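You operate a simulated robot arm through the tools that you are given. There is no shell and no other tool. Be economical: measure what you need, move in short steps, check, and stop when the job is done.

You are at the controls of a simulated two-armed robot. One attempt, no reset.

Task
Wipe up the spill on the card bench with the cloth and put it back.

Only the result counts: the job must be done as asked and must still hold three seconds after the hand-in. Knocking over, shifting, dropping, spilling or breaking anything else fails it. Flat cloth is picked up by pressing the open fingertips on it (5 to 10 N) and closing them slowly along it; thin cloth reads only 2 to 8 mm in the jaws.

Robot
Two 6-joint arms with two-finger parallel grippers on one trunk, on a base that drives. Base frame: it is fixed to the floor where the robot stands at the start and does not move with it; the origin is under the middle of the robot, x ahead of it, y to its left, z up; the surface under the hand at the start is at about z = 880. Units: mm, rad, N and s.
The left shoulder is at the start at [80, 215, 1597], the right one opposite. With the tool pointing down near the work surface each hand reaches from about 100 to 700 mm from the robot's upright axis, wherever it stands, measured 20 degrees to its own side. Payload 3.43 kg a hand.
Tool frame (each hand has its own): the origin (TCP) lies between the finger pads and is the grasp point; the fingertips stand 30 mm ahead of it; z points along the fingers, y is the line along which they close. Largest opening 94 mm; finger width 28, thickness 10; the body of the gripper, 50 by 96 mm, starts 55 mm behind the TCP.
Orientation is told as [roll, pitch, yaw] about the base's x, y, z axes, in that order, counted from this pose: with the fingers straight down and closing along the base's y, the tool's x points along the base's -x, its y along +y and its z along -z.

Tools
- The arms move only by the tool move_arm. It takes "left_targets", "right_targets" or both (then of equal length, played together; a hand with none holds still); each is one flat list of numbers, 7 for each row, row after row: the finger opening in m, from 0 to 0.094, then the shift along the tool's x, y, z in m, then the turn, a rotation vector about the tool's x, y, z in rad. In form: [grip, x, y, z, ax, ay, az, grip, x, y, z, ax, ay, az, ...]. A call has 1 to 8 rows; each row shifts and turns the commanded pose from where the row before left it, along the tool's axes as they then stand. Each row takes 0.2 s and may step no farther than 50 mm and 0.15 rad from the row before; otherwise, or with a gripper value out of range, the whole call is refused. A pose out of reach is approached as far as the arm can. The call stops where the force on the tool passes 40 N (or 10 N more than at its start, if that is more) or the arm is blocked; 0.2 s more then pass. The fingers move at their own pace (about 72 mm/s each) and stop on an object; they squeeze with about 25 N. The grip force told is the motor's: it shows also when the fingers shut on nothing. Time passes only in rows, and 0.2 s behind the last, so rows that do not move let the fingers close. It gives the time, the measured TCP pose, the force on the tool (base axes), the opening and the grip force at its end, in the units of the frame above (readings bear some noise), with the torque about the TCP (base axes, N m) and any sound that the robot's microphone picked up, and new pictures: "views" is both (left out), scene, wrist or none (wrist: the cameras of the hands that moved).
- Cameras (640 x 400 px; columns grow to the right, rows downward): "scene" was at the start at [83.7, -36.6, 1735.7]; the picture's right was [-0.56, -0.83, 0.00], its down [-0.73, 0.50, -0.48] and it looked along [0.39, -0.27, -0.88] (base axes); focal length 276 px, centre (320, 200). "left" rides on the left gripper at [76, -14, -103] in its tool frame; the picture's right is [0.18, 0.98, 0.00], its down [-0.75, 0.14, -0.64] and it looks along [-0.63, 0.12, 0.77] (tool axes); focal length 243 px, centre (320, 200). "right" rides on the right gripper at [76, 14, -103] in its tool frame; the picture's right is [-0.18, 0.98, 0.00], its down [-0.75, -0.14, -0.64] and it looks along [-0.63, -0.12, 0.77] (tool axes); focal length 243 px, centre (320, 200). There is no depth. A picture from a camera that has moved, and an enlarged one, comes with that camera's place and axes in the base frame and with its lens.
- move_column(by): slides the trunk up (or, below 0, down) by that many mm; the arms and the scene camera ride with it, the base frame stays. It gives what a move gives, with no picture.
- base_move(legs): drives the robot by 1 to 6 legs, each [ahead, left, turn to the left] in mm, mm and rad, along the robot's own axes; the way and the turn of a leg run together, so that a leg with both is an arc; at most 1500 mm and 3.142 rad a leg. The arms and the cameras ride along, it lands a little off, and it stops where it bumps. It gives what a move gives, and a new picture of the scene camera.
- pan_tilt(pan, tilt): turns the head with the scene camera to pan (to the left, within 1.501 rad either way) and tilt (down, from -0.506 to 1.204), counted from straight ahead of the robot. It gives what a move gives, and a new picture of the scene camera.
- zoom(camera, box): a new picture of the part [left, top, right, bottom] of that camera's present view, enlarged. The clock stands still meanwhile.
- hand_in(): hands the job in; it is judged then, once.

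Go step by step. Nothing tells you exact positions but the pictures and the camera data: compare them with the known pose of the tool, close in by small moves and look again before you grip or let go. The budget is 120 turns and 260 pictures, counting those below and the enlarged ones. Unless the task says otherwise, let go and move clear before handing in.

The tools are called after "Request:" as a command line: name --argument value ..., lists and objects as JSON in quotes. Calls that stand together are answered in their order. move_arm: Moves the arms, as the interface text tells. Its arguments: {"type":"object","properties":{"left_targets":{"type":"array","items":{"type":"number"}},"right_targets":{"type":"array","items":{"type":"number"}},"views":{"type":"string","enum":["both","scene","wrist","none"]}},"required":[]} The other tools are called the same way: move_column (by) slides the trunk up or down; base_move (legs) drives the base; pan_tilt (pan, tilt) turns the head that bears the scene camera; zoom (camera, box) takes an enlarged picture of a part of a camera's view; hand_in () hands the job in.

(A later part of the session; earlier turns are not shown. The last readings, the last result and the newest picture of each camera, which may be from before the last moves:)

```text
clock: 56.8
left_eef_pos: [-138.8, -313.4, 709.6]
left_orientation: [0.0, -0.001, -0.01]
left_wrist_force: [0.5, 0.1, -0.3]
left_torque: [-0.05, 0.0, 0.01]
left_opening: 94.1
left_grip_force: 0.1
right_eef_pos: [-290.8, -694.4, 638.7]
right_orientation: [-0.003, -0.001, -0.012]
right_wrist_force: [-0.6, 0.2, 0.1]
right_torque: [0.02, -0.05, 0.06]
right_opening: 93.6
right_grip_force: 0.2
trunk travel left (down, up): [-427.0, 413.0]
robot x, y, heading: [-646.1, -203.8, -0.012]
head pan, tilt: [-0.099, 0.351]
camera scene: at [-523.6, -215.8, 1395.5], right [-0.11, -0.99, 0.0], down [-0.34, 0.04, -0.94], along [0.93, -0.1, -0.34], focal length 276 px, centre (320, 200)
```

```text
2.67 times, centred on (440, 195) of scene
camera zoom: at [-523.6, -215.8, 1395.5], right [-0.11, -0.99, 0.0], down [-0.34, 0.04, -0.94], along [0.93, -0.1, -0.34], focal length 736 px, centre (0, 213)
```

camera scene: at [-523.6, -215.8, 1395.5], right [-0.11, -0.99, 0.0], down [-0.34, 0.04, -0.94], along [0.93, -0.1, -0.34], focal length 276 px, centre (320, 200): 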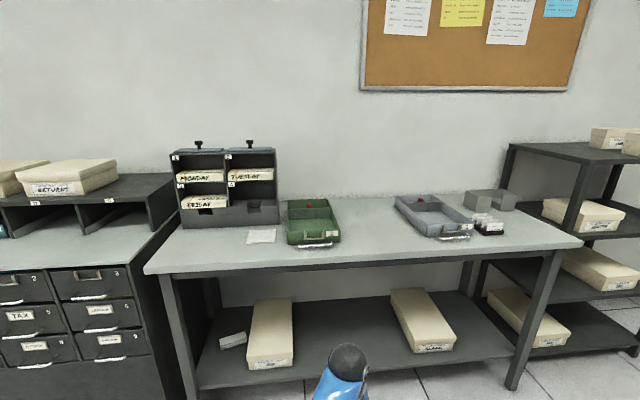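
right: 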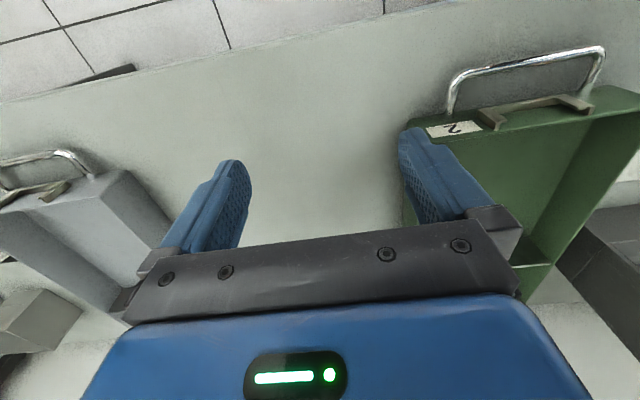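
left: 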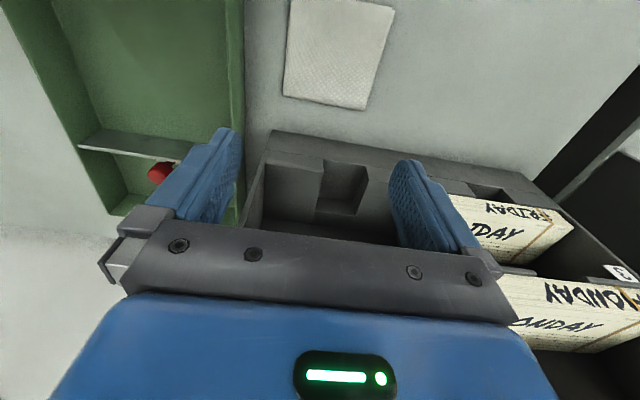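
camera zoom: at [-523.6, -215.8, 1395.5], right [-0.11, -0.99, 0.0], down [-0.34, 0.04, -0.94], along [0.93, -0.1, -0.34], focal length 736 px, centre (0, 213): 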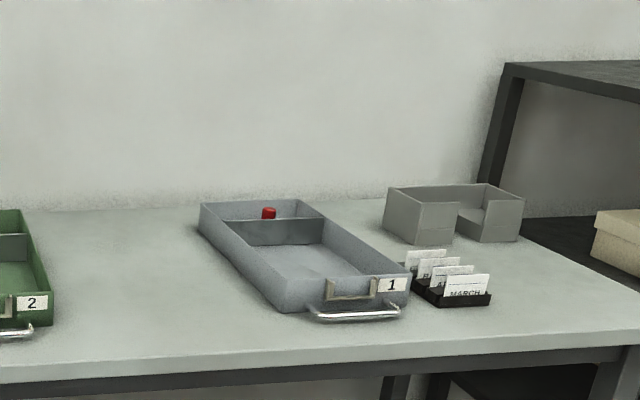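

Measuring the pictures puts the wall at x≈885 and the card rack at x≈595 and up, about 315 mm tall, so there is likely a hidden strip of bench behind it. I'll raise up and use the left wrist camera from above the rack to look there.

Request:
move_column --by 400

Request:
move_arm --left_targets '[0.094, 0, 0, -0.05, 0, 0, 0, 0.094, 0, 0, -0.05, 0, 0, 0, 0.094, 0, 0, -0.05, 0, 0, 0, 0.094, 0, 0, -0.05, 0, 0, 0, 0.094, 0, 0, -0.05, 0, 0, 0, 0.094, 0, 0, -0.04, 0, 0, 0]' --right_targets '[0.094, 0, 0, -0.05, 0, 0, 0, 0.094, 0, 0, -0.05, 0, 0, 0, 0.094, 0, 0, -0.05, 0, 0, 0, 0.094, 0, 0, -0.05, 0, 0, 0, 0.094, 0, 0, -0.05, 0, 0, 0, 0.094, 0, 0, -0.04, 0, 0, 0]' --views "none"

Request:
base_move --legs '[[0, 300, 0.012], [640, 0, 0]]'

Request:
pan_tilt --pan 0.1 --tilt 0.9

Request:
zoom --camera "left" --box '[0, 0, 640, 400]'

```text
clock: 60.6
left_eef_pos: [-137.8, -313.8, 1108.6]
left_orientation: [-0.002, 0.001, -0.009]
left_wrist_force: [0.3, -0.5, -0.4]
left_torque: [-0.01, 0.0, 0.03]
left_opening: 93.8
left_grip_force: 0.1
right_eef_pos: [-292.5, -693.0, 1038.4]
right_orientation: [-0.001, -0.002, -0.009]
right_wrist_force: [0.1, -1.3, 0.9]
right_torque: [-0.01, 0.0, 0.0]
right_opening: 93.9
right_grip_force: 0.1
trunk travel left (down, up): [-827.0, 13.0]
robot x, y, heading: [-649.0, -207.2, -0.01]
head pan, tilt: [-0.099, 0.351]
```

```text
clock: 62.0
left_eef_pos: [-39.3, -388.7, 1313.3]
left_orientation: [0.001, 0.003, -0.01]
left_wrist_force: [0.4, 0.2, 0.1]
left_torque: [0.0, 0.0, 0.0]
left_opening: 93.9
left_grip_force: 0.0
left hand out of reach, approached as far as the arm can: row 1, 2, 3, 4, 5, 6
right_eef_pos: [-245.3, -739.2, 1061.1]
right_orientation: [-0.006, -0.005, -0.01]
right_wrist_force: [0.2, -0.2, 0.3]
right_torque: [0.0, 0.03, 0.03]
right_opening: 94.1
right_grip_force: 0.0
right hand out of reach, approached as far as the arm can: row 1, 2, 3, 4, 5, 6
trunk travel left (down, up): [-827.0, 13.0]
robot x, y, heading: [-645.0, -205.8, -0.012]
head pan, tilt: [-0.099, 0.351]
```

```text
clock: 67.2
left_eef_pos: [601.2, -93.0, 1314.6]
left_orientation: [0.0, -0.001, -0.012]
left_wrist_force: [0.3, 0.3, 0.5]
left_torque: [-0.01, -0.02, -0.01]
left_opening: 94.1
left_grip_force: 0.1
right_eef_pos: [395.2, -442.3, 1061.5]
right_orientation: [-0.006, -0.006, -0.012]
right_wrist_force: [-0.4, -0.4, -0.2]
right_torque: [0.01, 0.02, 0.0]
right_opening: 94.3
right_grip_force: 0.1
trunk travel left (down, up): [-827.0, 13.0]
robot x, y, heading: [-7.3, 90.2, -0.012]
head pan, tilt: [-0.099, 0.351]
camera scene: at [115.7, 80.1, 1795.7], right [-0.11, -0.99, 0.0], down [-0.34, 0.04, -0.94], along [0.93, -0.1, -0.34], focal length 276 px, centre (320, 200)
```

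scene: 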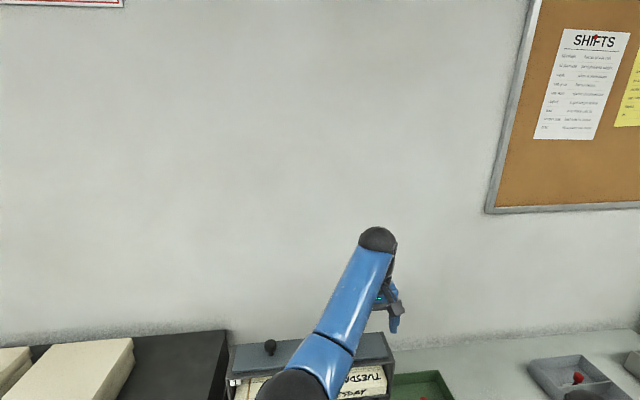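

```text
clock: 68.2
left_eef_pos: [604.7, -93.7, 1313.9]
left_orientation: [-0.002, 0.0, -0.011]
left_wrist_force: [-0.5, 0.7, 0.2]
left_torque: [0.02, 0.0, 0.0]
left_opening: 93.9
left_grip_force: 0.1
right_eef_pos: [396.3, -443.0, 1061.4]
right_orientation: [-0.004, -0.003, -0.011]
right_wrist_force: [0.2, 0.4, 0.5]
right_torque: [0.01, 0.0, 0.03]
right_opening: 94.1
right_grip_force: 0.1
trunk travel left (down, up): [-827.0, 13.0]
robot x, y, heading: [-5.8, 89.2, -0.013]
head pan, tilt: [0.099, 0.901]
camera scene: at [102.1, 96.8, 1747.9], right [0.09, -1.0, 0.0], down [-0.78, -0.07, -0.62], along [0.62, 0.05, -0.78], focal length 276 px, centre (320, 200)
```

scene: 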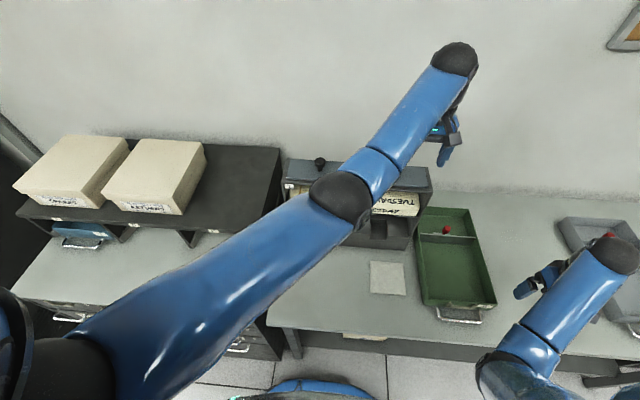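

```text
1.00 times, centred on (320, 200) of left (not enlarged: the box is as wide or as high as the picture)
camera zoom: at [527.1, -106.6, 1415.5], right [-0.17, 0.98, 0.0], down [0.76, 0.13, 0.64], along [0.63, 0.11, -0.77], focal length 243 px, centre (320, 200)
```

zoom: 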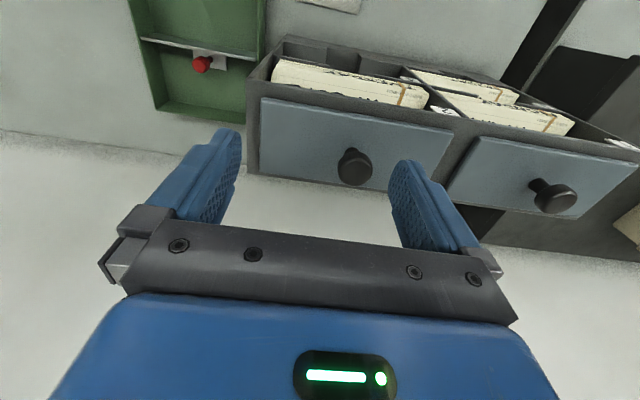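

The rack's rear top edge comes out near x≈680, leaving about 200 mm hidden behind it. I'll move the left hand forward above it and look down.

Request:
move_arm --left_targets '[0.094, -0.05, 0.0, 0, 0, 0, 0, 0.094, -0.05, 0.03, 0, 0, 0, 0, 0.094, -0.05, 0.03, 0, 0, 0, 0]' --views "wrist"

```text
refused: row 2 steps farther than a row can; nothing moved
```

Request:
move_arm --left_targets '[0.094, -0.04, 0.02, 0, 0, 0, 0, 0.094, -0.04, 0.02, 0, 0, 0, 0, 0.094, -0.04, 0.02, 0, 0, 0, 0, 0.094, -0.03, 0.02, 0, 0, 0, 0]' --views "wrist"

```text
clock: 69.2
left_eef_pos: [684.0, -8.6, 1310.5]
left_orientation: [0.001, 0.002, -0.012]
left_wrist_force: [0.8, -0.5, 0.7]
left_torque: [-0.01, -0.01, 0.01]
left_opening: 94.0
left_grip_force: 0.0
left hand out of reach, approached as far as the arm can: row 2, 3, 4
right_eef_pos: [396.9, -441.8, 1062.4]
right_orientation: [-0.005, -0.004, -0.011]
right_wrist_force: [0.1, 0.6, -0.1]
right_torque: [0.0, 0.01, 0.01]
right_opening: 94.1
right_grip_force: 0.0
trunk travel left (down, up): [-827.0, 13.0]
robot x, y, heading: [-1.7, 90.1, -0.014]
head pan, tilt: [0.099, 0.901]
camera left: at [607.2, -21.1, 1413.0], right [-0.17, 0.99, 0.0], down [0.76, 0.13, 0.64], along [0.63, 0.11, -0.77], focal length 243 px, centre (320, 200)
```

left: 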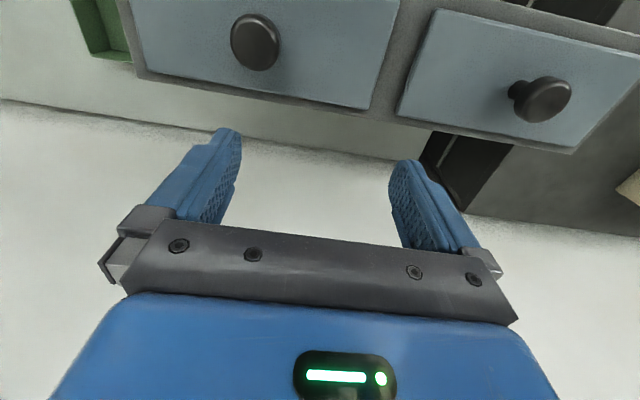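

Request:
move_arm --left_targets '[0.094, 0, 0, 0, 0, 0.15, 0, 0.094, 0, 0, 0, 0, 0.15, 0, 0.094, 0, 0, 0, 0, 0.15, 0, 0.094, 0, 0, 0, 0, 0.15, 0]' --views "wrist"

```text
clock: 70.2
left_eef_pos: [612.0, 26.4, 1308.0]
left_orientation: [0.0, 0.45, -0.011]
left_wrist_force: [0.3, 0.2, -0.6]
left_torque: [0.01, 0.04, -0.01]
left_opening: 93.8
left_grip_force: 0.0
left hand out of reach, approached as far as the arm can: row 1, 2, 3, 4
right_eef_pos: [396.8, -443.8, 1062.2]
right_orientation: [-0.007, -0.005, -0.011]
right_wrist_force: [-0.3, 1.0, 0.7]
right_torque: [0.01, -0.05, -0.03]
right_opening: 94.3
right_grip_force: 0.1
trunk travel left (down, up): [-827.0, 13.0]
robot x, y, heading: [-5.9, 91.1, -0.011]
head pan, tilt: [0.099, 0.901]
camera left: at [586.6, 12.1, 1432.3], right [-0.15, 0.98, 0.08], down [0.96, 0.13, 0.25], along [0.24, 0.12, -0.96], focal length 243 px, centre (320, 200)
```

left: 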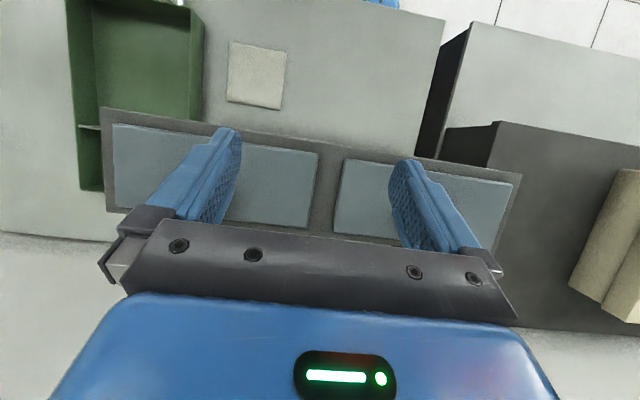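

Request:
zoom --camera "left" --box '[190, 0, 450, 160]'

Request:
zoom --camera "scene" --box '[250, 230, 450, 355]'

```text
2.46 times, centred on (320, 80) of left
camera zoom: at [586.6, 12.1, 1432.3], right [-0.15, 0.98, 0.08], down [0.96, 0.13, 0.25], along [0.24, 0.12, -0.96], focal length 597 px, centre (320, 495)
```

zoom: 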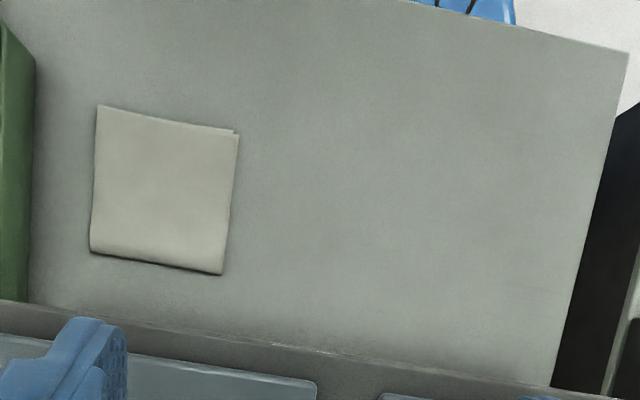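

```text
3.20 times, centred on (350, 292) of scene
camera zoom: at [101.0, 96.6, 1747.9], right [0.09, -1.0, 0.0], down [-0.78, -0.07, -0.62], along [0.62, 0.05, -0.78], focal length 883 px, centre (224, -96)
```

zoom: 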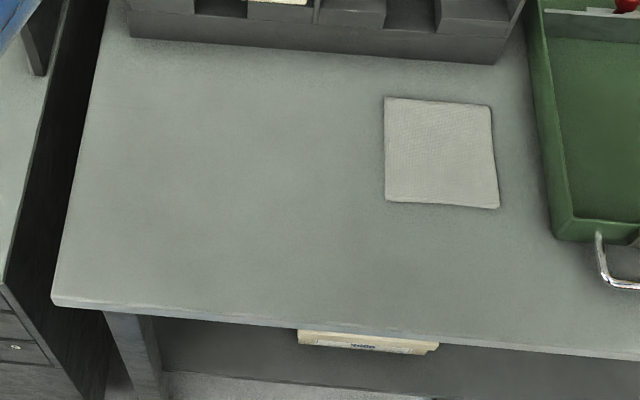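

Nothing obvious, but a faint film could be between cloth and bench edge. I'll bring the left hand in front of the rack, low over the open area, for a close look.

Request:
move_arm --left_targets '[0.094, 0, 0, 0, 0, -0.15, 0, 0.094, 0, 0, 0, 0, -0.15, 0, 0.094, 0, 0, 0, 0, -0.15, 0, 0.094, 0.05, 0, 0, 0, 0, 0, 0.094, 0.05, 0, 0, 0, 0, 0, 0.094, 0.05, 0, 0, 0, 0, 0, 0.094, 0.05, 0, 0, 0, 0, 0, 0.094, 0.05, 0, 0, 0, 0, 0]' --views "none"

```text
clock: 72.0
left_eef_pos: [630.9, -93.3, 1313.4]
left_orientation: [0.002, 0.002, -0.012]
left_wrist_force: [-0.3, 0.5, 0.5]
left_torque: [0.01, -0.03, -0.02]
left_opening: 94.0
left_grip_force: 0.1
left hand out of reach, approached as far as the arm can: row 1, 2, 3, 4, 5, 6, 7, 8
right_eef_pos: [396.1, -443.5, 1061.1]
right_orientation: [-0.003, -0.006, -0.011]
right_wrist_force: [-0.2, 0.2, -0.1]
right_torque: [0.0, 0.0, -0.02]
right_opening: 94.2
right_grip_force: 0.0
trunk travel left (down, up): [-827.0, 13.0]
robot x, y, heading: [-4.5, 92.1, -0.015]
head pan, tilt: [0.099, 0.901]
```

Request:
base_move --legs '[[-250, 0, 0]]'

Request:
move_arm --left_targets '[0.094, 0, 0, 0.05, 0, 0, 0, 0.094, 0, 0, 0.05, 0, 0, 0, 0.094, 0, 0, 0.05, 0, 0, 0, 0.094, 0, 0, 0.05, 0, 0, 0, 0.094, 0, 0, 0.05, 0, 0, 0, 0.094, 0, 0, 0.05, 0, 0, 0]' --views "none"

```text
clock: 73.8
left_eef_pos: [388.2, -88.5, 1309.8]
left_orientation: [0.0, 0.006, -0.009]
left_wrist_force: [-0.2, 0.4, -0.2]
left_torque: [-0.02, -0.03, 0.0]
left_opening: 93.7
left_grip_force: 0.1
right_eef_pos: [152.1, -440.1, 1060.2]
right_orientation: [-0.005, -0.001, -0.009]
right_wrist_force: [0.7, 0.1, 0.1]
right_torque: [-0.04, 0.05, -0.01]
right_opening: 94.1
right_grip_force: 0.0
trunk travel left (down, up): [-827.0, 13.0]
robot x, y, heading: [-256.5, 92.9, -0.007]
head pan, tilt: [0.099, 0.901]
camera scene: at [-141.2, 99.7, 1747.3], right [0.09, -1.0, 0.0], down [-0.78, -0.07, -0.62], along [0.61, 0.06, -0.79], focal length 276 px, centre (320, 200)
```

scene: 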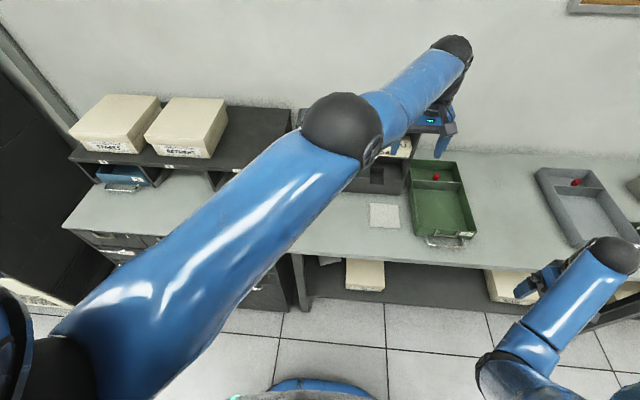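

```text
clock: 75.2
left_eef_pos: [342.4, -59.4, 1026.3]
left_orientation: [-0.001, 0.001, -0.007]
left_wrist_force: [0.0, 0.0, -0.7]
left_torque: [-0.03, 0.01, 0.0]
left_opening: 94.2
left_grip_force: 0.0
left hand out of reach, approached as far as the arm can: row 3, 4, 5, 6
right_eef_pos: [148.8, -438.7, 1061.9]
right_orientation: [-0.006, -0.003, -0.008]
right_wrist_force: [0.2, -0.4, -0.4]
right_torque: [-0.02, 0.03, 0.0]
right_opening: 94.2
right_grip_force: 0.1
trunk travel left (down, up): [-827.0, 13.0]
robot x, y, heading: [-255.6, 95.7, -0.013]
head pan, tilt: [0.099, 0.901]
```

Request:
zoom --camera "left" --box '[0, 0, 640, 400]'

Request:
zoom --camera "left" --box '[220, 60, 540, 260]'

```text
1.00 times, centred on (320, 200) of left (not enlarged: the box is as wide or as high as the picture)
camera zoom: at [266.5, -72.8, 1130.0], right [-0.18, 0.98, 0.0], down [0.75, 0.13, 0.64], along [0.63, 0.11, -0.77], focal length 243 px, centre (320, 200)
```

zoom: 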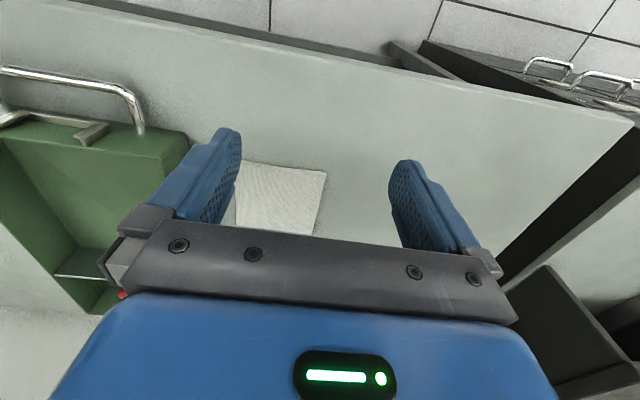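

```text
2.00 times, centred on (380, 160) of left
camera zoom: at [266.5, -72.8, 1130.0], right [-0.18, 0.98, 0.0], down [0.75, 0.13, 0.64], along [0.63, 0.11, -0.77], focal length 485 px, centre (200, 280)
```

zoom: 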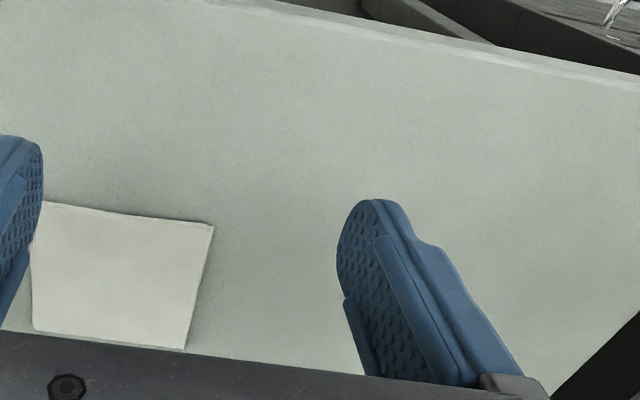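

The open area by the cloth is clean. I'll check the far right end of the bench, the cabinet top and the other surfaces from here before deciding.

Request:
pan_tilt --pan 0.7 --tilt 0.7

Request:
zoom --camera "scene" --box '[200, 100, 440, 250]'

Request:
pan_tilt --pan 1.5 --tilt 0.3

Request:
zoom --camera "scene" --box '[60, 150, 300, 300]'

```text
clock: 76.2
left_eef_pos: [341.9, -59.3, 1029.0]
left_orientation: [0.0, -0.001, -0.008]
left_wrist_force: [-0.9, 0.5, -0.3]
left_torque: [0.01, -0.04, -0.01]
left_opening: 94.0
left_grip_force: 0.0
right_eef_pos: [148.9, -439.7, 1062.4]
right_orientation: [-0.005, -0.005, -0.008]
right_wrist_force: [-0.8, 1.0, -0.3]
right_torque: [-0.01, -0.01, 0.03]
right_opening: 93.9
right_grip_force: 0.1
trunk travel left (down, up): [-827.0, 13.0]
robot x, y, heading: [-256.0, 93.9, -0.014]
head pan, tilt: [0.7, 0.7]
camera scene: at [-158.6, 146.9, 1764.1], right [0.64, -0.77, 0.0], down [-0.5, -0.41, -0.76], along [0.59, 0.49, -0.64], focal length 276 px, centre (320, 200)
```

scene: 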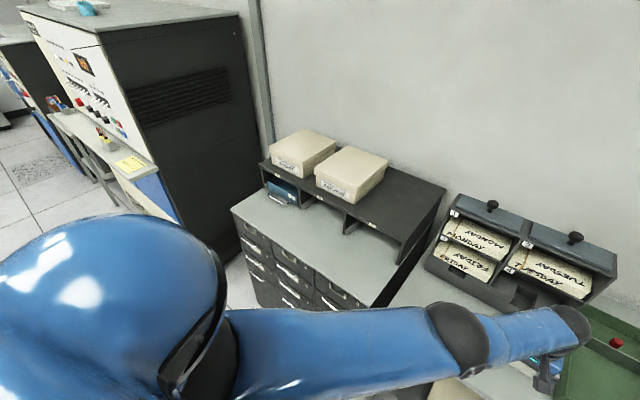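

```text
2.67 times, centred on (320, 175) of scene
camera zoom: at [-158.6, 146.9, 1764.1], right [0.64, -0.77, 0.0], down [-0.5, -0.41, -0.76], along [0.59, 0.49, -0.64], focal length 736 px, centre (320, 267)
```

zoom: 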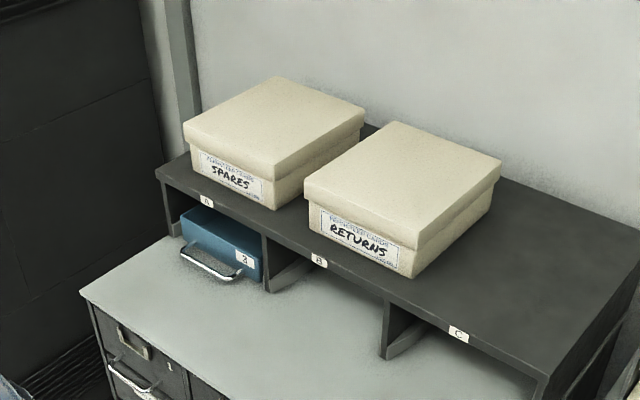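

```text
clock: 77.4
left_eef_pos: [342.5, -59.0, 1028.7]
left_orientation: [0.001, 0.0, -0.008]
left_wrist_force: [-0.2, 0.5, -0.3]
left_torque: [-0.01, -0.01, 0.0]
left_opening: 94.1
left_grip_force: 0.1
right_eef_pos: [148.3, -439.7, 1061.9]
right_orientation: [-0.006, -0.005, -0.009]
right_wrist_force: [0.2, -0.3, 0.8]
right_torque: [-0.02, 0.0, -0.02]
right_opening: 94.0
right_grip_force: 0.0
trunk travel left (down, up): [-827.0, 13.0]
robot x, y, heading: [-249.7, 92.7, -0.011]
head pan, tilt: [1.499, 0.3]
camera scene: at [-216.0, 186.1, 1800.2], right [1.0, -0.08, 0.0], down [-0.02, -0.29, -0.96], along [0.08, 0.95, -0.3], focal length 276 px, centre (320, 200)
```

scene: 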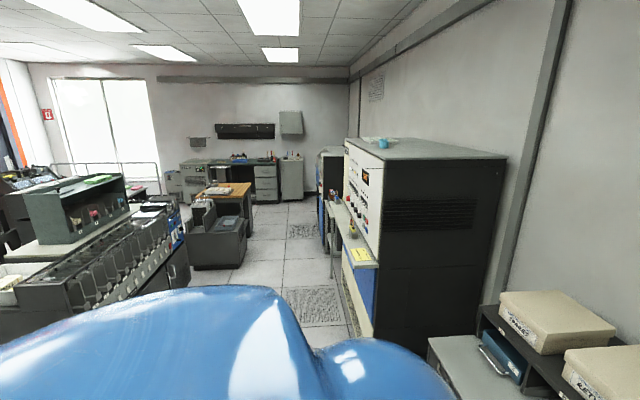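

```text
2.67 times, centred on (180, 225) of scene
camera zoom: at [-216.0, 186.1, 1800.2], right [1.0, -0.08, 0.0], down [-0.02, -0.29, -0.96], along [0.08, 0.95, -0.3], focal length 736 px, centre (693, 133)
```

zoom: 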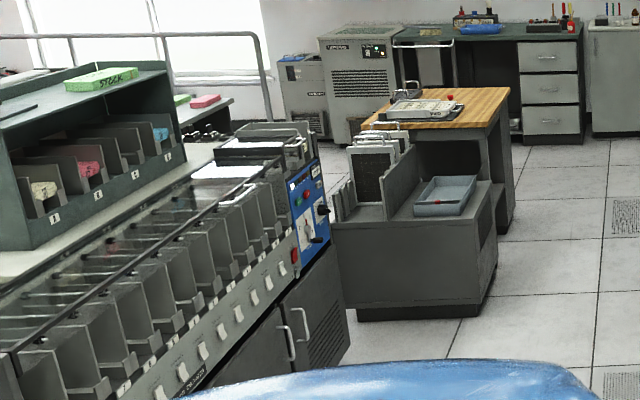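

The cabinet and other furniture show nothing. Remaining unseen spots are directly behind the rack and behind the grey box, so I'll turn the left wrist to look sideways along the wall behind the rack.

Request:
move_arm --left_targets '[0.094, 0, 0, 0, 0, 0, -0.15, 0.094, 0, 0, 0, 0, 0, -0.15, 0.094, 0, 0, 0, 0, 0, -0.15, 0.094, 0, 0, 0, 0, 0, -0.15, 0.094, 0, 0, 0, 0, 0, -0.15, 0.094, 0, 0, 0, 0, 0, -0.15, 0.094, 0, 0, 0, 0, 0, -0.15, 0.094, 0, 0, 0, 0, 0, -0.15]' --right_targets '[0.094, 0, 0, 0.05, 0, 0, 0, 0.094, 0, 0, 0.05, 0, 0, 0, 0.094, 0, 0, 0.05, 0, 0, 0, 0.094, 0, 0, 0.05, 0, 0, 0, 0.094, 0, 0, 0.04, 0, 0, 0, 0.094, 0, 0.05, 0, 0, 0, 0, 0.094, 0, 0.05, 0, 0, 0, 0, 0.094, 0, 0.05, 0, 0, 0, 0]' --views "none"

Request:
move_arm --left_targets '[0.094, 0, 0, -0.04, 0, 0, -0.15, 0.094, 0, 0, -0.04, 0, 0, -0.15, 0.094, 0, 0, -0.04, 0, 0, -0.12]' --views "both"

```text
clock: 79.2
left_eef_pos: [342.8, -58.1, 1028.6]
left_orientation: [0.0, 0.0, 1.191]
left_wrist_force: [0.0, -0.4, -1.3]
left_torque: [0.02, -0.05, 0.03]
left_opening: 94.1
left_grip_force: 0.1
right_eef_pos: [149.3, -290.5, 822.1]
right_orientation: [-0.004, -0.005, -0.009]
right_wrist_force: [-0.9, -0.9, 1.0]
right_torque: [-0.03, -0.05, -0.01]
right_opening: 94.0
right_grip_force: 0.0
trunk travel left (down, up): [-827.0, 13.0]
robot x, y, heading: [-251.3, 94.1, -0.006]
head pan, tilt: [1.499, 0.3]
```

```text
clock: 80.0
left_eef_pos: [342.5, -59.7, 1148.6]
left_orientation: [0.001, -0.001, 1.615]
left_wrist_force: [-0.3, 0.3, -0.3]
left_torque: [0.01, -0.02, 0.0]
left_opening: 94.2
left_grip_force: 0.1
right_eef_pos: [149.8, -290.7, 821.0]
right_orientation: [-0.004, -0.006, -0.01]
right_wrist_force: [-0.8, 0.6, -0.3]
right_torque: [0.02, -0.01, -0.03]
right_opening: 93.8
right_grip_force: 0.0
trunk travel left (down, up): [-827.0, 13.0]
robot x, y, heading: [-256.2, 91.6, -0.009]
head pan, tilt: [1.499, 0.3]
camera scene: at [-216.3, 185.6, 1800.2], right [1.0, -0.08, 0.0], down [-0.02, -0.29, -0.96], along [0.08, 0.95, -0.3], focal length 276 px, centre (320, 200)
camera left: at [359.6, -134.6, 1251.8], right [-0.97, -0.23, 0.0], down [-0.17, 0.75, 0.64], along [-0.14, 0.63, -0.77], focal length 243 px, centre (320, 200)
```

scene: 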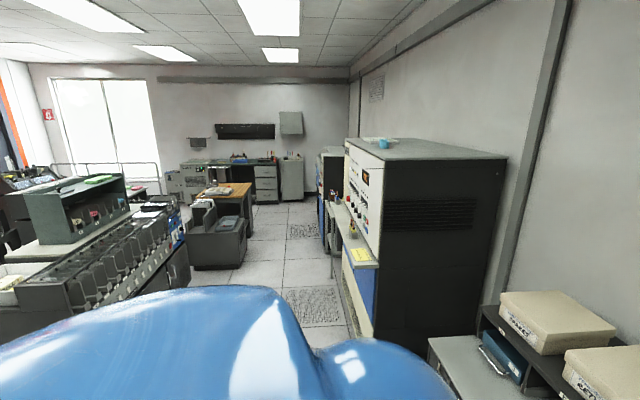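
left: 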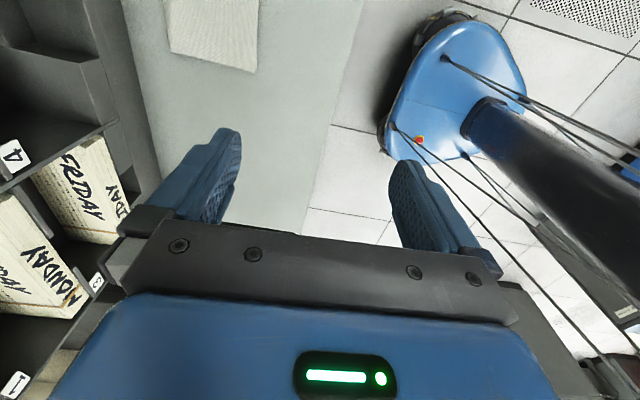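

Request:
move_arm --right_targets '[0.094, 0, 0, -0.05, 0, 0, 0, 0.094, 0, 0, -0.05, 0, 0, 0, 0.094, 0, 0, -0.05, 0, 0, 0, 0.094, 0, 0, -0.05, 0, 0, 0, 0.094, 0, 0, -0.05, 0, 0, 0]' --views "none"

Request:
base_move --legs '[[0, -285, 0.01], [330, 0, 0]]'

Request:
move_arm --left_targets '[0.094, 0, 0, 0, 0, -0.15, 0, 0.094, 0, 0, 0, 0, -0.15, 0, 0.094, 0, 0, 0, 0, -0.15, 0, 0.094, 0, 0, 0, 0, -0.15, 0]' --views "both"

```text
clock: 81.2
left_eef_pos: [343.5, -58.6, 1149.8]
left_orientation: [0.0, 0.001, 1.611]
left_wrist_force: [-0.9, -0.7, 0.4]
left_torque: [0.03, 0.01, -0.01]
left_opening: 93.7
left_grip_force: 0.0
right_eef_pos: [154.5, -291.1, 1037.3]
right_orientation: [-0.006, -0.007, -0.008]
right_wrist_force: [-0.1, 0.3, 0.0]
right_torque: [0.0, 0.03, -0.03]
right_opening: 93.9
right_grip_force: 0.0
right hand out of reach, approached as far as the arm can: row 5
trunk travel left (down, up): [-827.0, 13.0]
robot x, y, heading: [-256.4, 92.6, -0.01]
head pan, tilt: [1.499, 0.3]
```

```text
clock: 85.0
left_eef_pos: [673.3, -340.1, 1149.7]
left_orientation: [-0.001, 0.0, 1.618]
left_wrist_force: [-0.1, 0.6, -0.3]
left_torque: [0.0, 0.01, 0.03]
left_opening: 93.9
left_grip_force: 0.0
right_eef_pos: [487.1, -573.2, 1036.9]
right_orientation: [-0.006, -0.004, -0.001]
right_wrist_force: [0.7, -0.2, -0.2]
right_torque: [0.02, 0.05, 0.01]
right_opening: 94.1
right_grip_force: 0.0
trunk travel left (down, up): [-827.0, 13.0]
robot x, y, heading: [74.5, -191.8, -0.006]
head pan, tilt: [1.499, 0.3]
stopped in leg 2: the robot was blocked; the commanded pose is now the measured one
camera scene: at [113.2, -98.4, 1800.1], right [1.0, -0.07, 0.0], down [-0.02, -0.29, -0.96], along [0.07, 0.95, -0.3], focal length 276 px, centre (320, 200)
```

scene: 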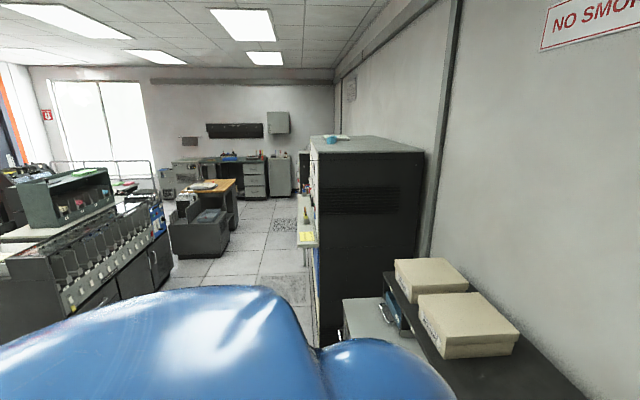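

```text
clock: 86.0
left_eef_pos: [629.4, -308.9, 1161.5]
left_orientation: [-0.004, -0.599, 1.62]
left_wrist_force: [-0.5, 0.3, -0.1]
left_torque: [0.01, -0.06, 0.01]
left_opening: 93.8
left_grip_force: 0.2
left hand out of reach, approached as far as the arm can: row 2, 3, 4
right_eef_pos: [486.3, -573.4, 1036.9]
right_orientation: [-0.007, -0.009, -0.002]
right_wrist_force: [-0.7, 0.3, -0.4]
right_torque: [0.01, 0.04, -0.02]
right_opening: 94.1
right_grip_force: 0.1
trunk travel left (down, up): [-827.0, 13.0]
robot x, y, heading: [75.2, -191.6, -0.002]
head pan, tilt: [1.499, 0.3]
camera scene: at [109.3, -97.8, 1800.3], right [1.0, -0.07, 0.0], down [-0.02, -0.3, -0.96], along [0.07, 0.95, -0.3], focal length 276 px, centre (320, 200)
camera left: at [648.6, -427.8, 1202.0], right [-0.97, -0.2, -0.11], down [-0.16, 0.25, 0.96], along [-0.16, 0.95, -0.28], focal length 243 px, centre (320, 200)
```

scene: 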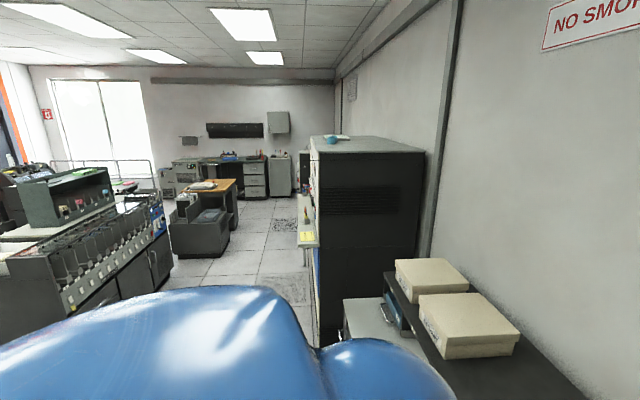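
left: 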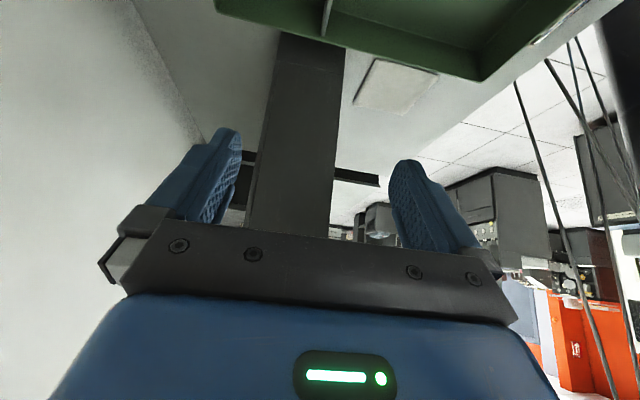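

Request:
zoom --camera "left" --box '[120, 0, 360, 150]'

Request:
pan_tilt --pan -0.3 --tilt 1.0

```text
2.67 times, centred on (240, 75) of left
camera zoom: at [648.6, -427.8, 1202.0], right [-0.97, -0.2, -0.11], down [-0.16, 0.25, 0.96], along [-0.16, 0.95, -0.28], focal length 647 px, centre (533, 533)
```

zoom: 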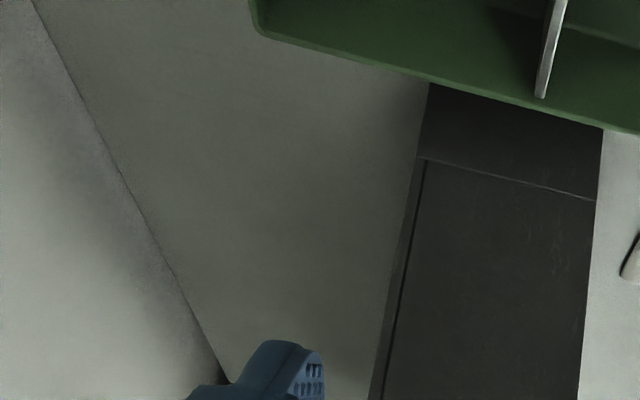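

```text
clock: 87.8
left_eef_pos: [630.2, -308.2, 1159.2]
left_orientation: [-0.001, -0.601, 1.619]
left_wrist_force: [0.5, 0.5, -0.2]
left_torque: [0.02, -0.05, -0.01]
left_opening: 93.9
left_grip_force: 0.1
right_eef_pos: [485.5, -574.0, 1036.6]
right_orientation: [-0.008, -0.007, -0.002]
right_wrist_force: [0.4, 0.0, 0.8]
right_torque: [0.01, 0.0, 0.0]
right_opening: 94.1
right_grip_force: 0.0
trunk travel left (down, up): [-827.0, 13.0]
robot x, y, heading: [73.8, -192.2, 0.002]
head pan, tilt: [-0.3, 1.0]
camera scene: at [170.3, -212.5, 1740.7], right [-0.3, -0.95, 0.0], down [-0.8, 0.25, -0.54], along [0.52, -0.16, -0.84], focal length 276 px, centre (320, 200)
```

scene: 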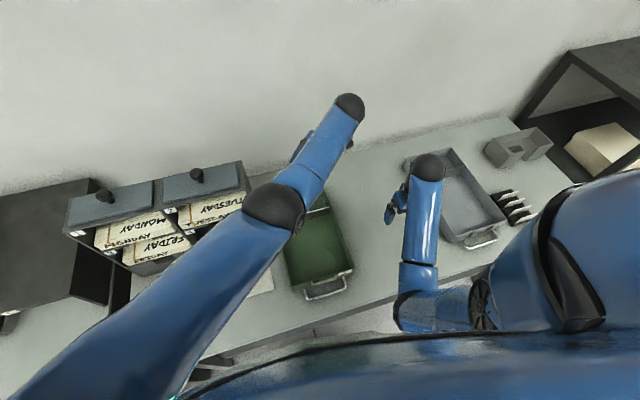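

Behind the rack is clean too. I'll back off and lower the trunk for a grazing view of the top and a look at the lower shelf.

Request:
base_move --legs '[[-650, 0, 0], [0, -250, 0]]'

Request:
move_column --by -400

Request:
move_column --by -330

Request:
pan_tilt --pan 0.0 --tilt 0.3

Request:
zoom --camera "scene" --box '[80, 90, 400, 290]'

Request:
zoom --camera "scene" --box '[320, 90, 640, 290]'

```text
clock: 92.9
left_eef_pos: [-17.0, -551.4, 1160.0]
left_orientation: [-0.001, -0.597, 1.619]
left_wrist_force: [0.0, 0.9, 0.5]
left_torque: [-0.05, -0.02, 0.0]
left_opening: 93.8
left_grip_force: 0.0
right_eef_pos: [-161.5, -816.6, 1037.4]
right_orientation: [-0.011, -0.006, -0.002]
right_wrist_force: [-0.8, -0.2, -0.3]
right_torque: [-0.01, -0.01, 0.01]
right_opening: 93.7
right_grip_force: 0.0
trunk travel left (down, up): [-827.0, 13.0]
robot x, y, heading: [-575.5, -437.6, 0.004]
head pan, tilt: [-0.3, 1.0]
camera scene: at [-476.4, -453.2, 1740.8], right [-0.3, -0.95, 0.0], down [-0.8, 0.25, -0.54], along [0.52, -0.16, -0.84], focal length 276 px, centre (320, 200)
```

scene: 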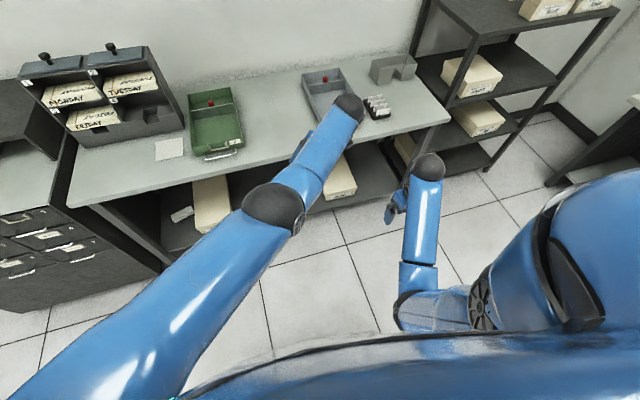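

```text
clock: 96.7
left_eef_pos: [-17.4, -554.8, 759.4]
left_orientation: [0.0, -0.601, 1.621]
left_wrist_force: [0.3, 0.4, 0.0]
left_torque: [0.01, 0.0, 0.02]
left_opening: 93.9
left_grip_force: 0.0
right_eef_pos: [-161.5, -819.1, 637.1]
right_orientation: [-0.007, -0.007, -0.002]
right_wrist_force: [-0.7, -0.8, -0.3]
right_torque: [0.03, 0.01, -0.02]
right_opening: 94.1
right_grip_force: 0.2
trunk travel left (down, up): [-427.0, 413.0]
robot x, y, heading: [-574.3, -440.5, -0.0]
head pan, tilt: [-0.3, 1.0]
```

```text
clock: 100.0
left_eef_pos: [-16.3, -554.5, 429.5]
left_orientation: [-0.001, -0.6, 1.619]
left_wrist_force: [-0.3, 0.7, -0.9]
left_torque: [0.0, 0.0, 0.02]
left_opening: 94.1
left_grip_force: 0.0
right_eef_pos: [-160.8, -820.2, 307.9]
right_orientation: [-0.006, -0.007, -0.001]
right_wrist_force: [0.8, -0.8, -0.5]
right_torque: [0.01, -0.01, -0.02]
right_opening: 94.3
right_grip_force: 0.0
trunk travel left (down, up): [-97.0, 743.0]
robot x, y, heading: [-573.9, -443.4, -0.002]
head pan, tilt: [-0.3, 1.0]
```

```text
clock: 101.0
left_eef_pos: [-17.9, -555.3, 429.9]
left_orientation: [0.0, -0.601, 1.62]
left_wrist_force: [-0.5, 0.8, -0.5]
left_torque: [0.03, 0.0, -0.04]
left_opening: 94.1
left_grip_force: 0.0
right_eef_pos: [-162.7, -819.3, 306.2]
right_orientation: [-0.007, -0.007, -0.001]
right_wrist_force: [0.2, 0.1, 0.1]
right_torque: [-0.01, -0.01, 0.01]
right_opening: 94.1
right_grip_force: 0.1
trunk travel left (down, up): [-97.0, 743.0]
robot x, y, heading: [-577.1, -438.7, -0.003]
head pan, tilt: [0.0, 0.3]
camera scene: at [-450.1, -439.0, 1070.1], right [0.0, -1.0, 0.0], down [-0.3, 0.0, -0.95], along [0.95, 0.0, -0.3], focal length 276 px, centre (320, 200)
```

scene: 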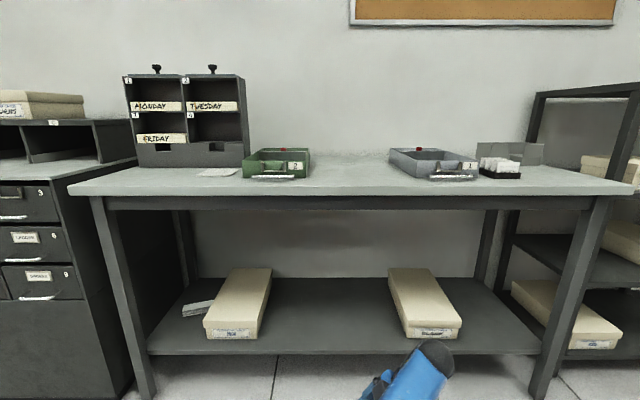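

```text
2.00 times, centred on (240, 190) of scene
camera zoom: at [-450.1, -439.0, 1070.1], right [0.0, -1.0, 0.0], down [-0.3, 0.0, -0.95], along [0.95, 0.0, -0.3], focal length 552 px, centre (480, 220)
```

zoom: 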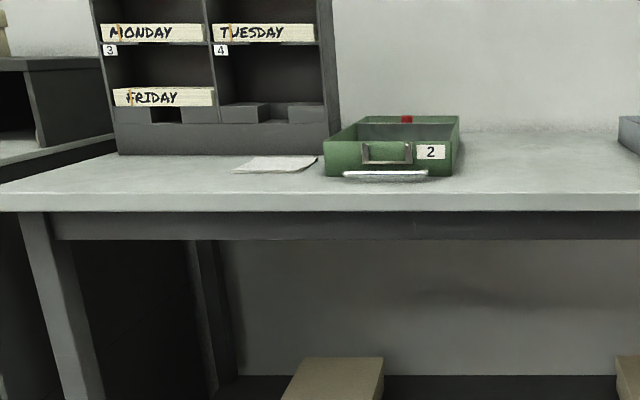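

```text
2.00 times, centred on (480, 190) of scene
camera zoom: at [-450.1, -439.0, 1070.1], right [0.0, -1.0, 0.0], down [-0.3, 0.0, -0.95], along [0.95, 0.0, -0.3], focal length 552 px, centre (0, 220)
```

zoom: 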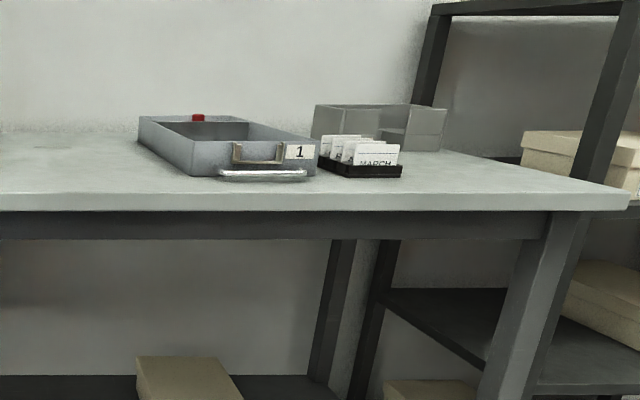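

There's a smudge on the bench between the two trays toward the back, visible at grazing angle. Zooming there.

Request:
zoom --camera "scene" --box '[290, 135, 410, 210]'

Request:
zoom --camera "scene" --box '[150, 140, 250, 202]'

```text
5.33 times, centred on (350, 172) of scene
camera zoom: at [-450.1, -439.0, 1070.1], right [0.0, -1.0, 0.0], down [-0.3, 0.0, -0.95], along [0.95, 0.0, -0.3], focal length 1471 px, centre (160, 347)
```

zoom: 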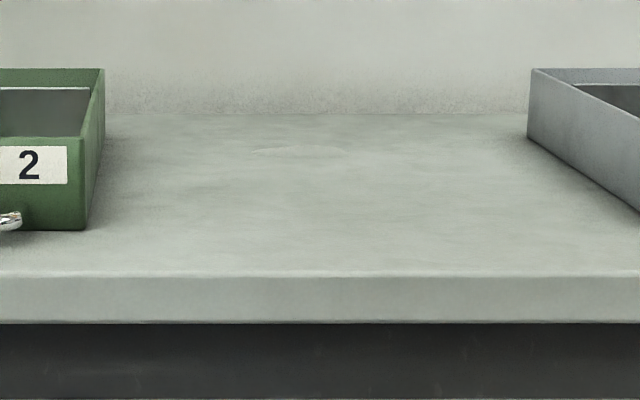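

```text
6.40 times, centred on (200, 171) of scene
camera zoom: at [-450.1, -439.0, 1070.1], right [0.0, -1.0, 0.0], down [-0.3, 0.0, -0.95], along [0.95, 0.0, -0.3], focal length 1765 px, centre (1088, 386)
```

zoom: 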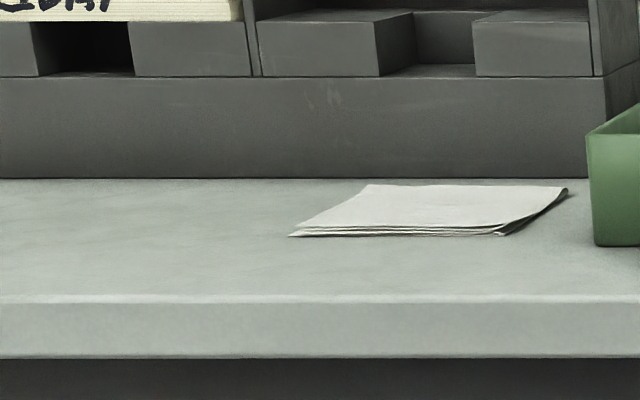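

A faint clear puddle outline shows at about x≈630, y≈-543, roughly 76 mm wide. I'll zoom closer to fix its bounds.

Request:
zoom --camera "scene" --box '[325, 150, 373, 180]'

Request:
move_column --by -80

Request:
zoom --camera "scene" --box '[290, 100, 410, 175]'

```text
13.33 times, centred on (349, 165) of scene
camera zoom: at [-450.1, -439.0, 1070.1], right [0.0, -1.0, 0.0], down [-0.3, 0.0, -0.95], along [0.95, 0.0, -0.3], focal length 3678 px, centre (-67, 667)
```

zoom: 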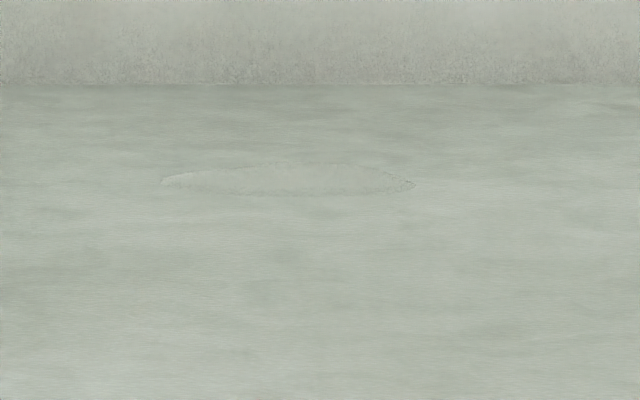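

```text
clock: 102.2
left_eef_pos: [-17.5, -554.7, 349.9]
left_orientation: [-0.002, -0.599, 1.619]
left_wrist_force: [0.4, -0.4, -0.1]
left_torque: [-0.03, 0.03, 0.02]
left_opening: 93.9
left_grip_force: 0.1
right_eef_pos: [-159.7, -819.4, 227.4]
right_orientation: [-0.009, -0.009, 0.0]
right_wrist_force: [-0.7, 0.2, -0.7]
right_torque: [-0.02, -0.02, 0.01]
right_opening: 93.8
right_grip_force: 0.0
trunk travel left (down, up): [-17.0, 823.0]
robot x, y, heading: [-574.2, -439.2, -0.002]
head pan, tilt: [0.0, 0.3]
```

```text
5.33 times, centred on (350, 138) of scene
camera zoom: at [-450.3, -438.9, 990.3], right [0.0, -1.0, 0.0], down [-0.3, 0.0, -0.96], along [0.96, 0.0, -0.3], focal length 1471 px, centre (160, 533)
```

zoom: 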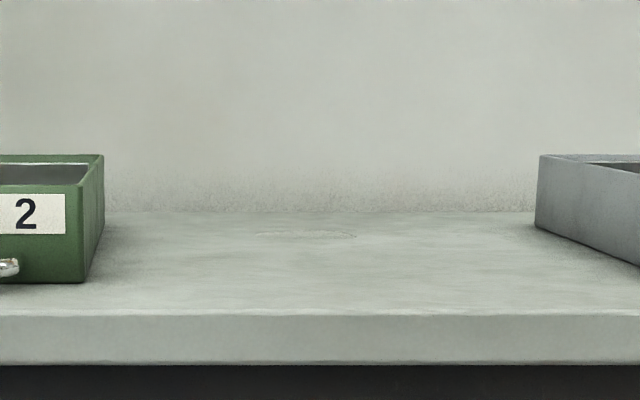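

The spill is an almost invisible clear puddle centred near (668, -547), about 76 × 60 mm. Now I go back up, straighten the left hand, and prepare to pick the cloth at about (480, -93).

Request:
move_column --by 400

Request:
move_column --by 400

Request:
move_arm --left_targets '[0.094, 0, 0, 0, 0, 0.15, 0, 0.094, 0, 0, 0, 0, 0.15, 0, 0.094, 0, 0, 0, 0, 0.15, 0, 0.094, 0, 0, 0, 0, 0.15, 0, 0.094, 0, 0, 0, 0, 0, 0.15, 0.094, 0, 0, 0, 0, 0, 0.15, 0.094, 0, 0, 0, 0, 0, 0.15, 0.094, 0, 0, 0, 0, 0, 0.15]' --views "none"

Request:
move_arm --left_targets '[0.094, 0, 0, 0, 0, 0, 0.15, 0.094, 0, 0, 0, 0, 0, 0.15, 0.094, 0, 0, 0, 0, 0, 0.15, 0.094, 0, 0, 0, 0, 0, 0.15, 0.094, 0, 0, 0, 0, 0, 0.15, 0.094, 0, 0, 0, 0, 0, 0.15, 0.094, 0, 0, 0, 0, 0, 0.12]' --views "none"

```text
clock: 106.0
left_eef_pos: [-17.0, -556.0, 748.3]
left_orientation: [0.0, -0.599, 1.62]
left_wrist_force: [-0.2, -0.1, -0.6]
left_torque: [0.01, -0.01, -0.01]
left_opening: 93.9
left_grip_force: 0.1
right_eef_pos: [-162.1, -820.2, 625.9]
right_orientation: [-0.007, -0.006, -0.002]
right_wrist_force: [0.2, 0.6, -0.1]
right_torque: [-0.02, -0.01, 0.04]
right_opening: 94.2
right_grip_force: 0.1
trunk travel left (down, up): [-417.0, 423.0]
robot x, y, heading: [-573.2, -438.0, -0.002]
head pan, tilt: [0.0, 0.3]
```

```text
clock: 109.8
left_eef_pos: [-16.9, -555.6, 1148.8]
left_orientation: [0.001, -0.601, 1.621]
left_wrist_force: [0.3, -0.5, -0.5]
left_torque: [0.01, 0.01, -0.01]
left_opening: 94.1
left_grip_force: 0.0
right_eef_pos: [-162.1, -819.8, 1026.7]
right_orientation: [-0.007, -0.008, -0.002]
right_wrist_force: [-0.2, 1.4, 0.1]
right_torque: [-0.02, 0.01, 0.03]
right_opening: 93.9
right_grip_force: 0.0
trunk travel left (down, up): [-817.0, 23.0]
robot x, y, heading: [-572.8, -437.7, -0.003]
head pan, tilt: [0.0, 0.3]
```

```text
clock: 111.7
left_eef_pos: [-7.2, -561.0, 1143.3]
left_orientation: [0.001, -0.001, 1.017]
left_wrist_force: [1.0, 0.7, -0.4]
left_torque: [0.0, 0.0, 0.01]
left_opening: 93.9
left_grip_force: 0.1
left hand out of reach, approached as far as the arm can: row 1, 2
right_eef_pos: [-160.5, -821.0, 1027.6]
right_orientation: [-0.006, -0.007, -0.002]
right_wrist_force: [-0.1, 0.4, -0.1]
right_torque: [0.0, 0.01, 0.01]
right_opening: 94.3
right_grip_force: 0.1
trunk travel left (down, up): [-817.0, 23.0]
robot x, y, heading: [-572.4, -436.2, -0.003]
head pan, tilt: [0.0, 0.3]
```

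```text
clock: 113.2
left_eef_pos: [-9.0, -559.5, 1144.3]
left_orientation: [0.0, 0.001, -0.003]
left_wrist_force: [-0.5, 0.0, 0.1]
left_torque: [-0.01, 0.01, 0.04]
left_opening: 94.1
left_grip_force: 0.0
right_eef_pos: [-161.7, -820.0, 1026.4]
right_orientation: [-0.007, -0.007, -0.001]
right_wrist_force: [0.3, 0.7, 0.9]
right_torque: [0.02, 0.01, -0.01]
right_opening: 93.9
right_grip_force: 0.1
trunk travel left (down, up): [-817.0, 23.0]
robot x, y, heading: [-573.2, -443.5, -0.004]
head pan, tilt: [0.0, 0.3]
```

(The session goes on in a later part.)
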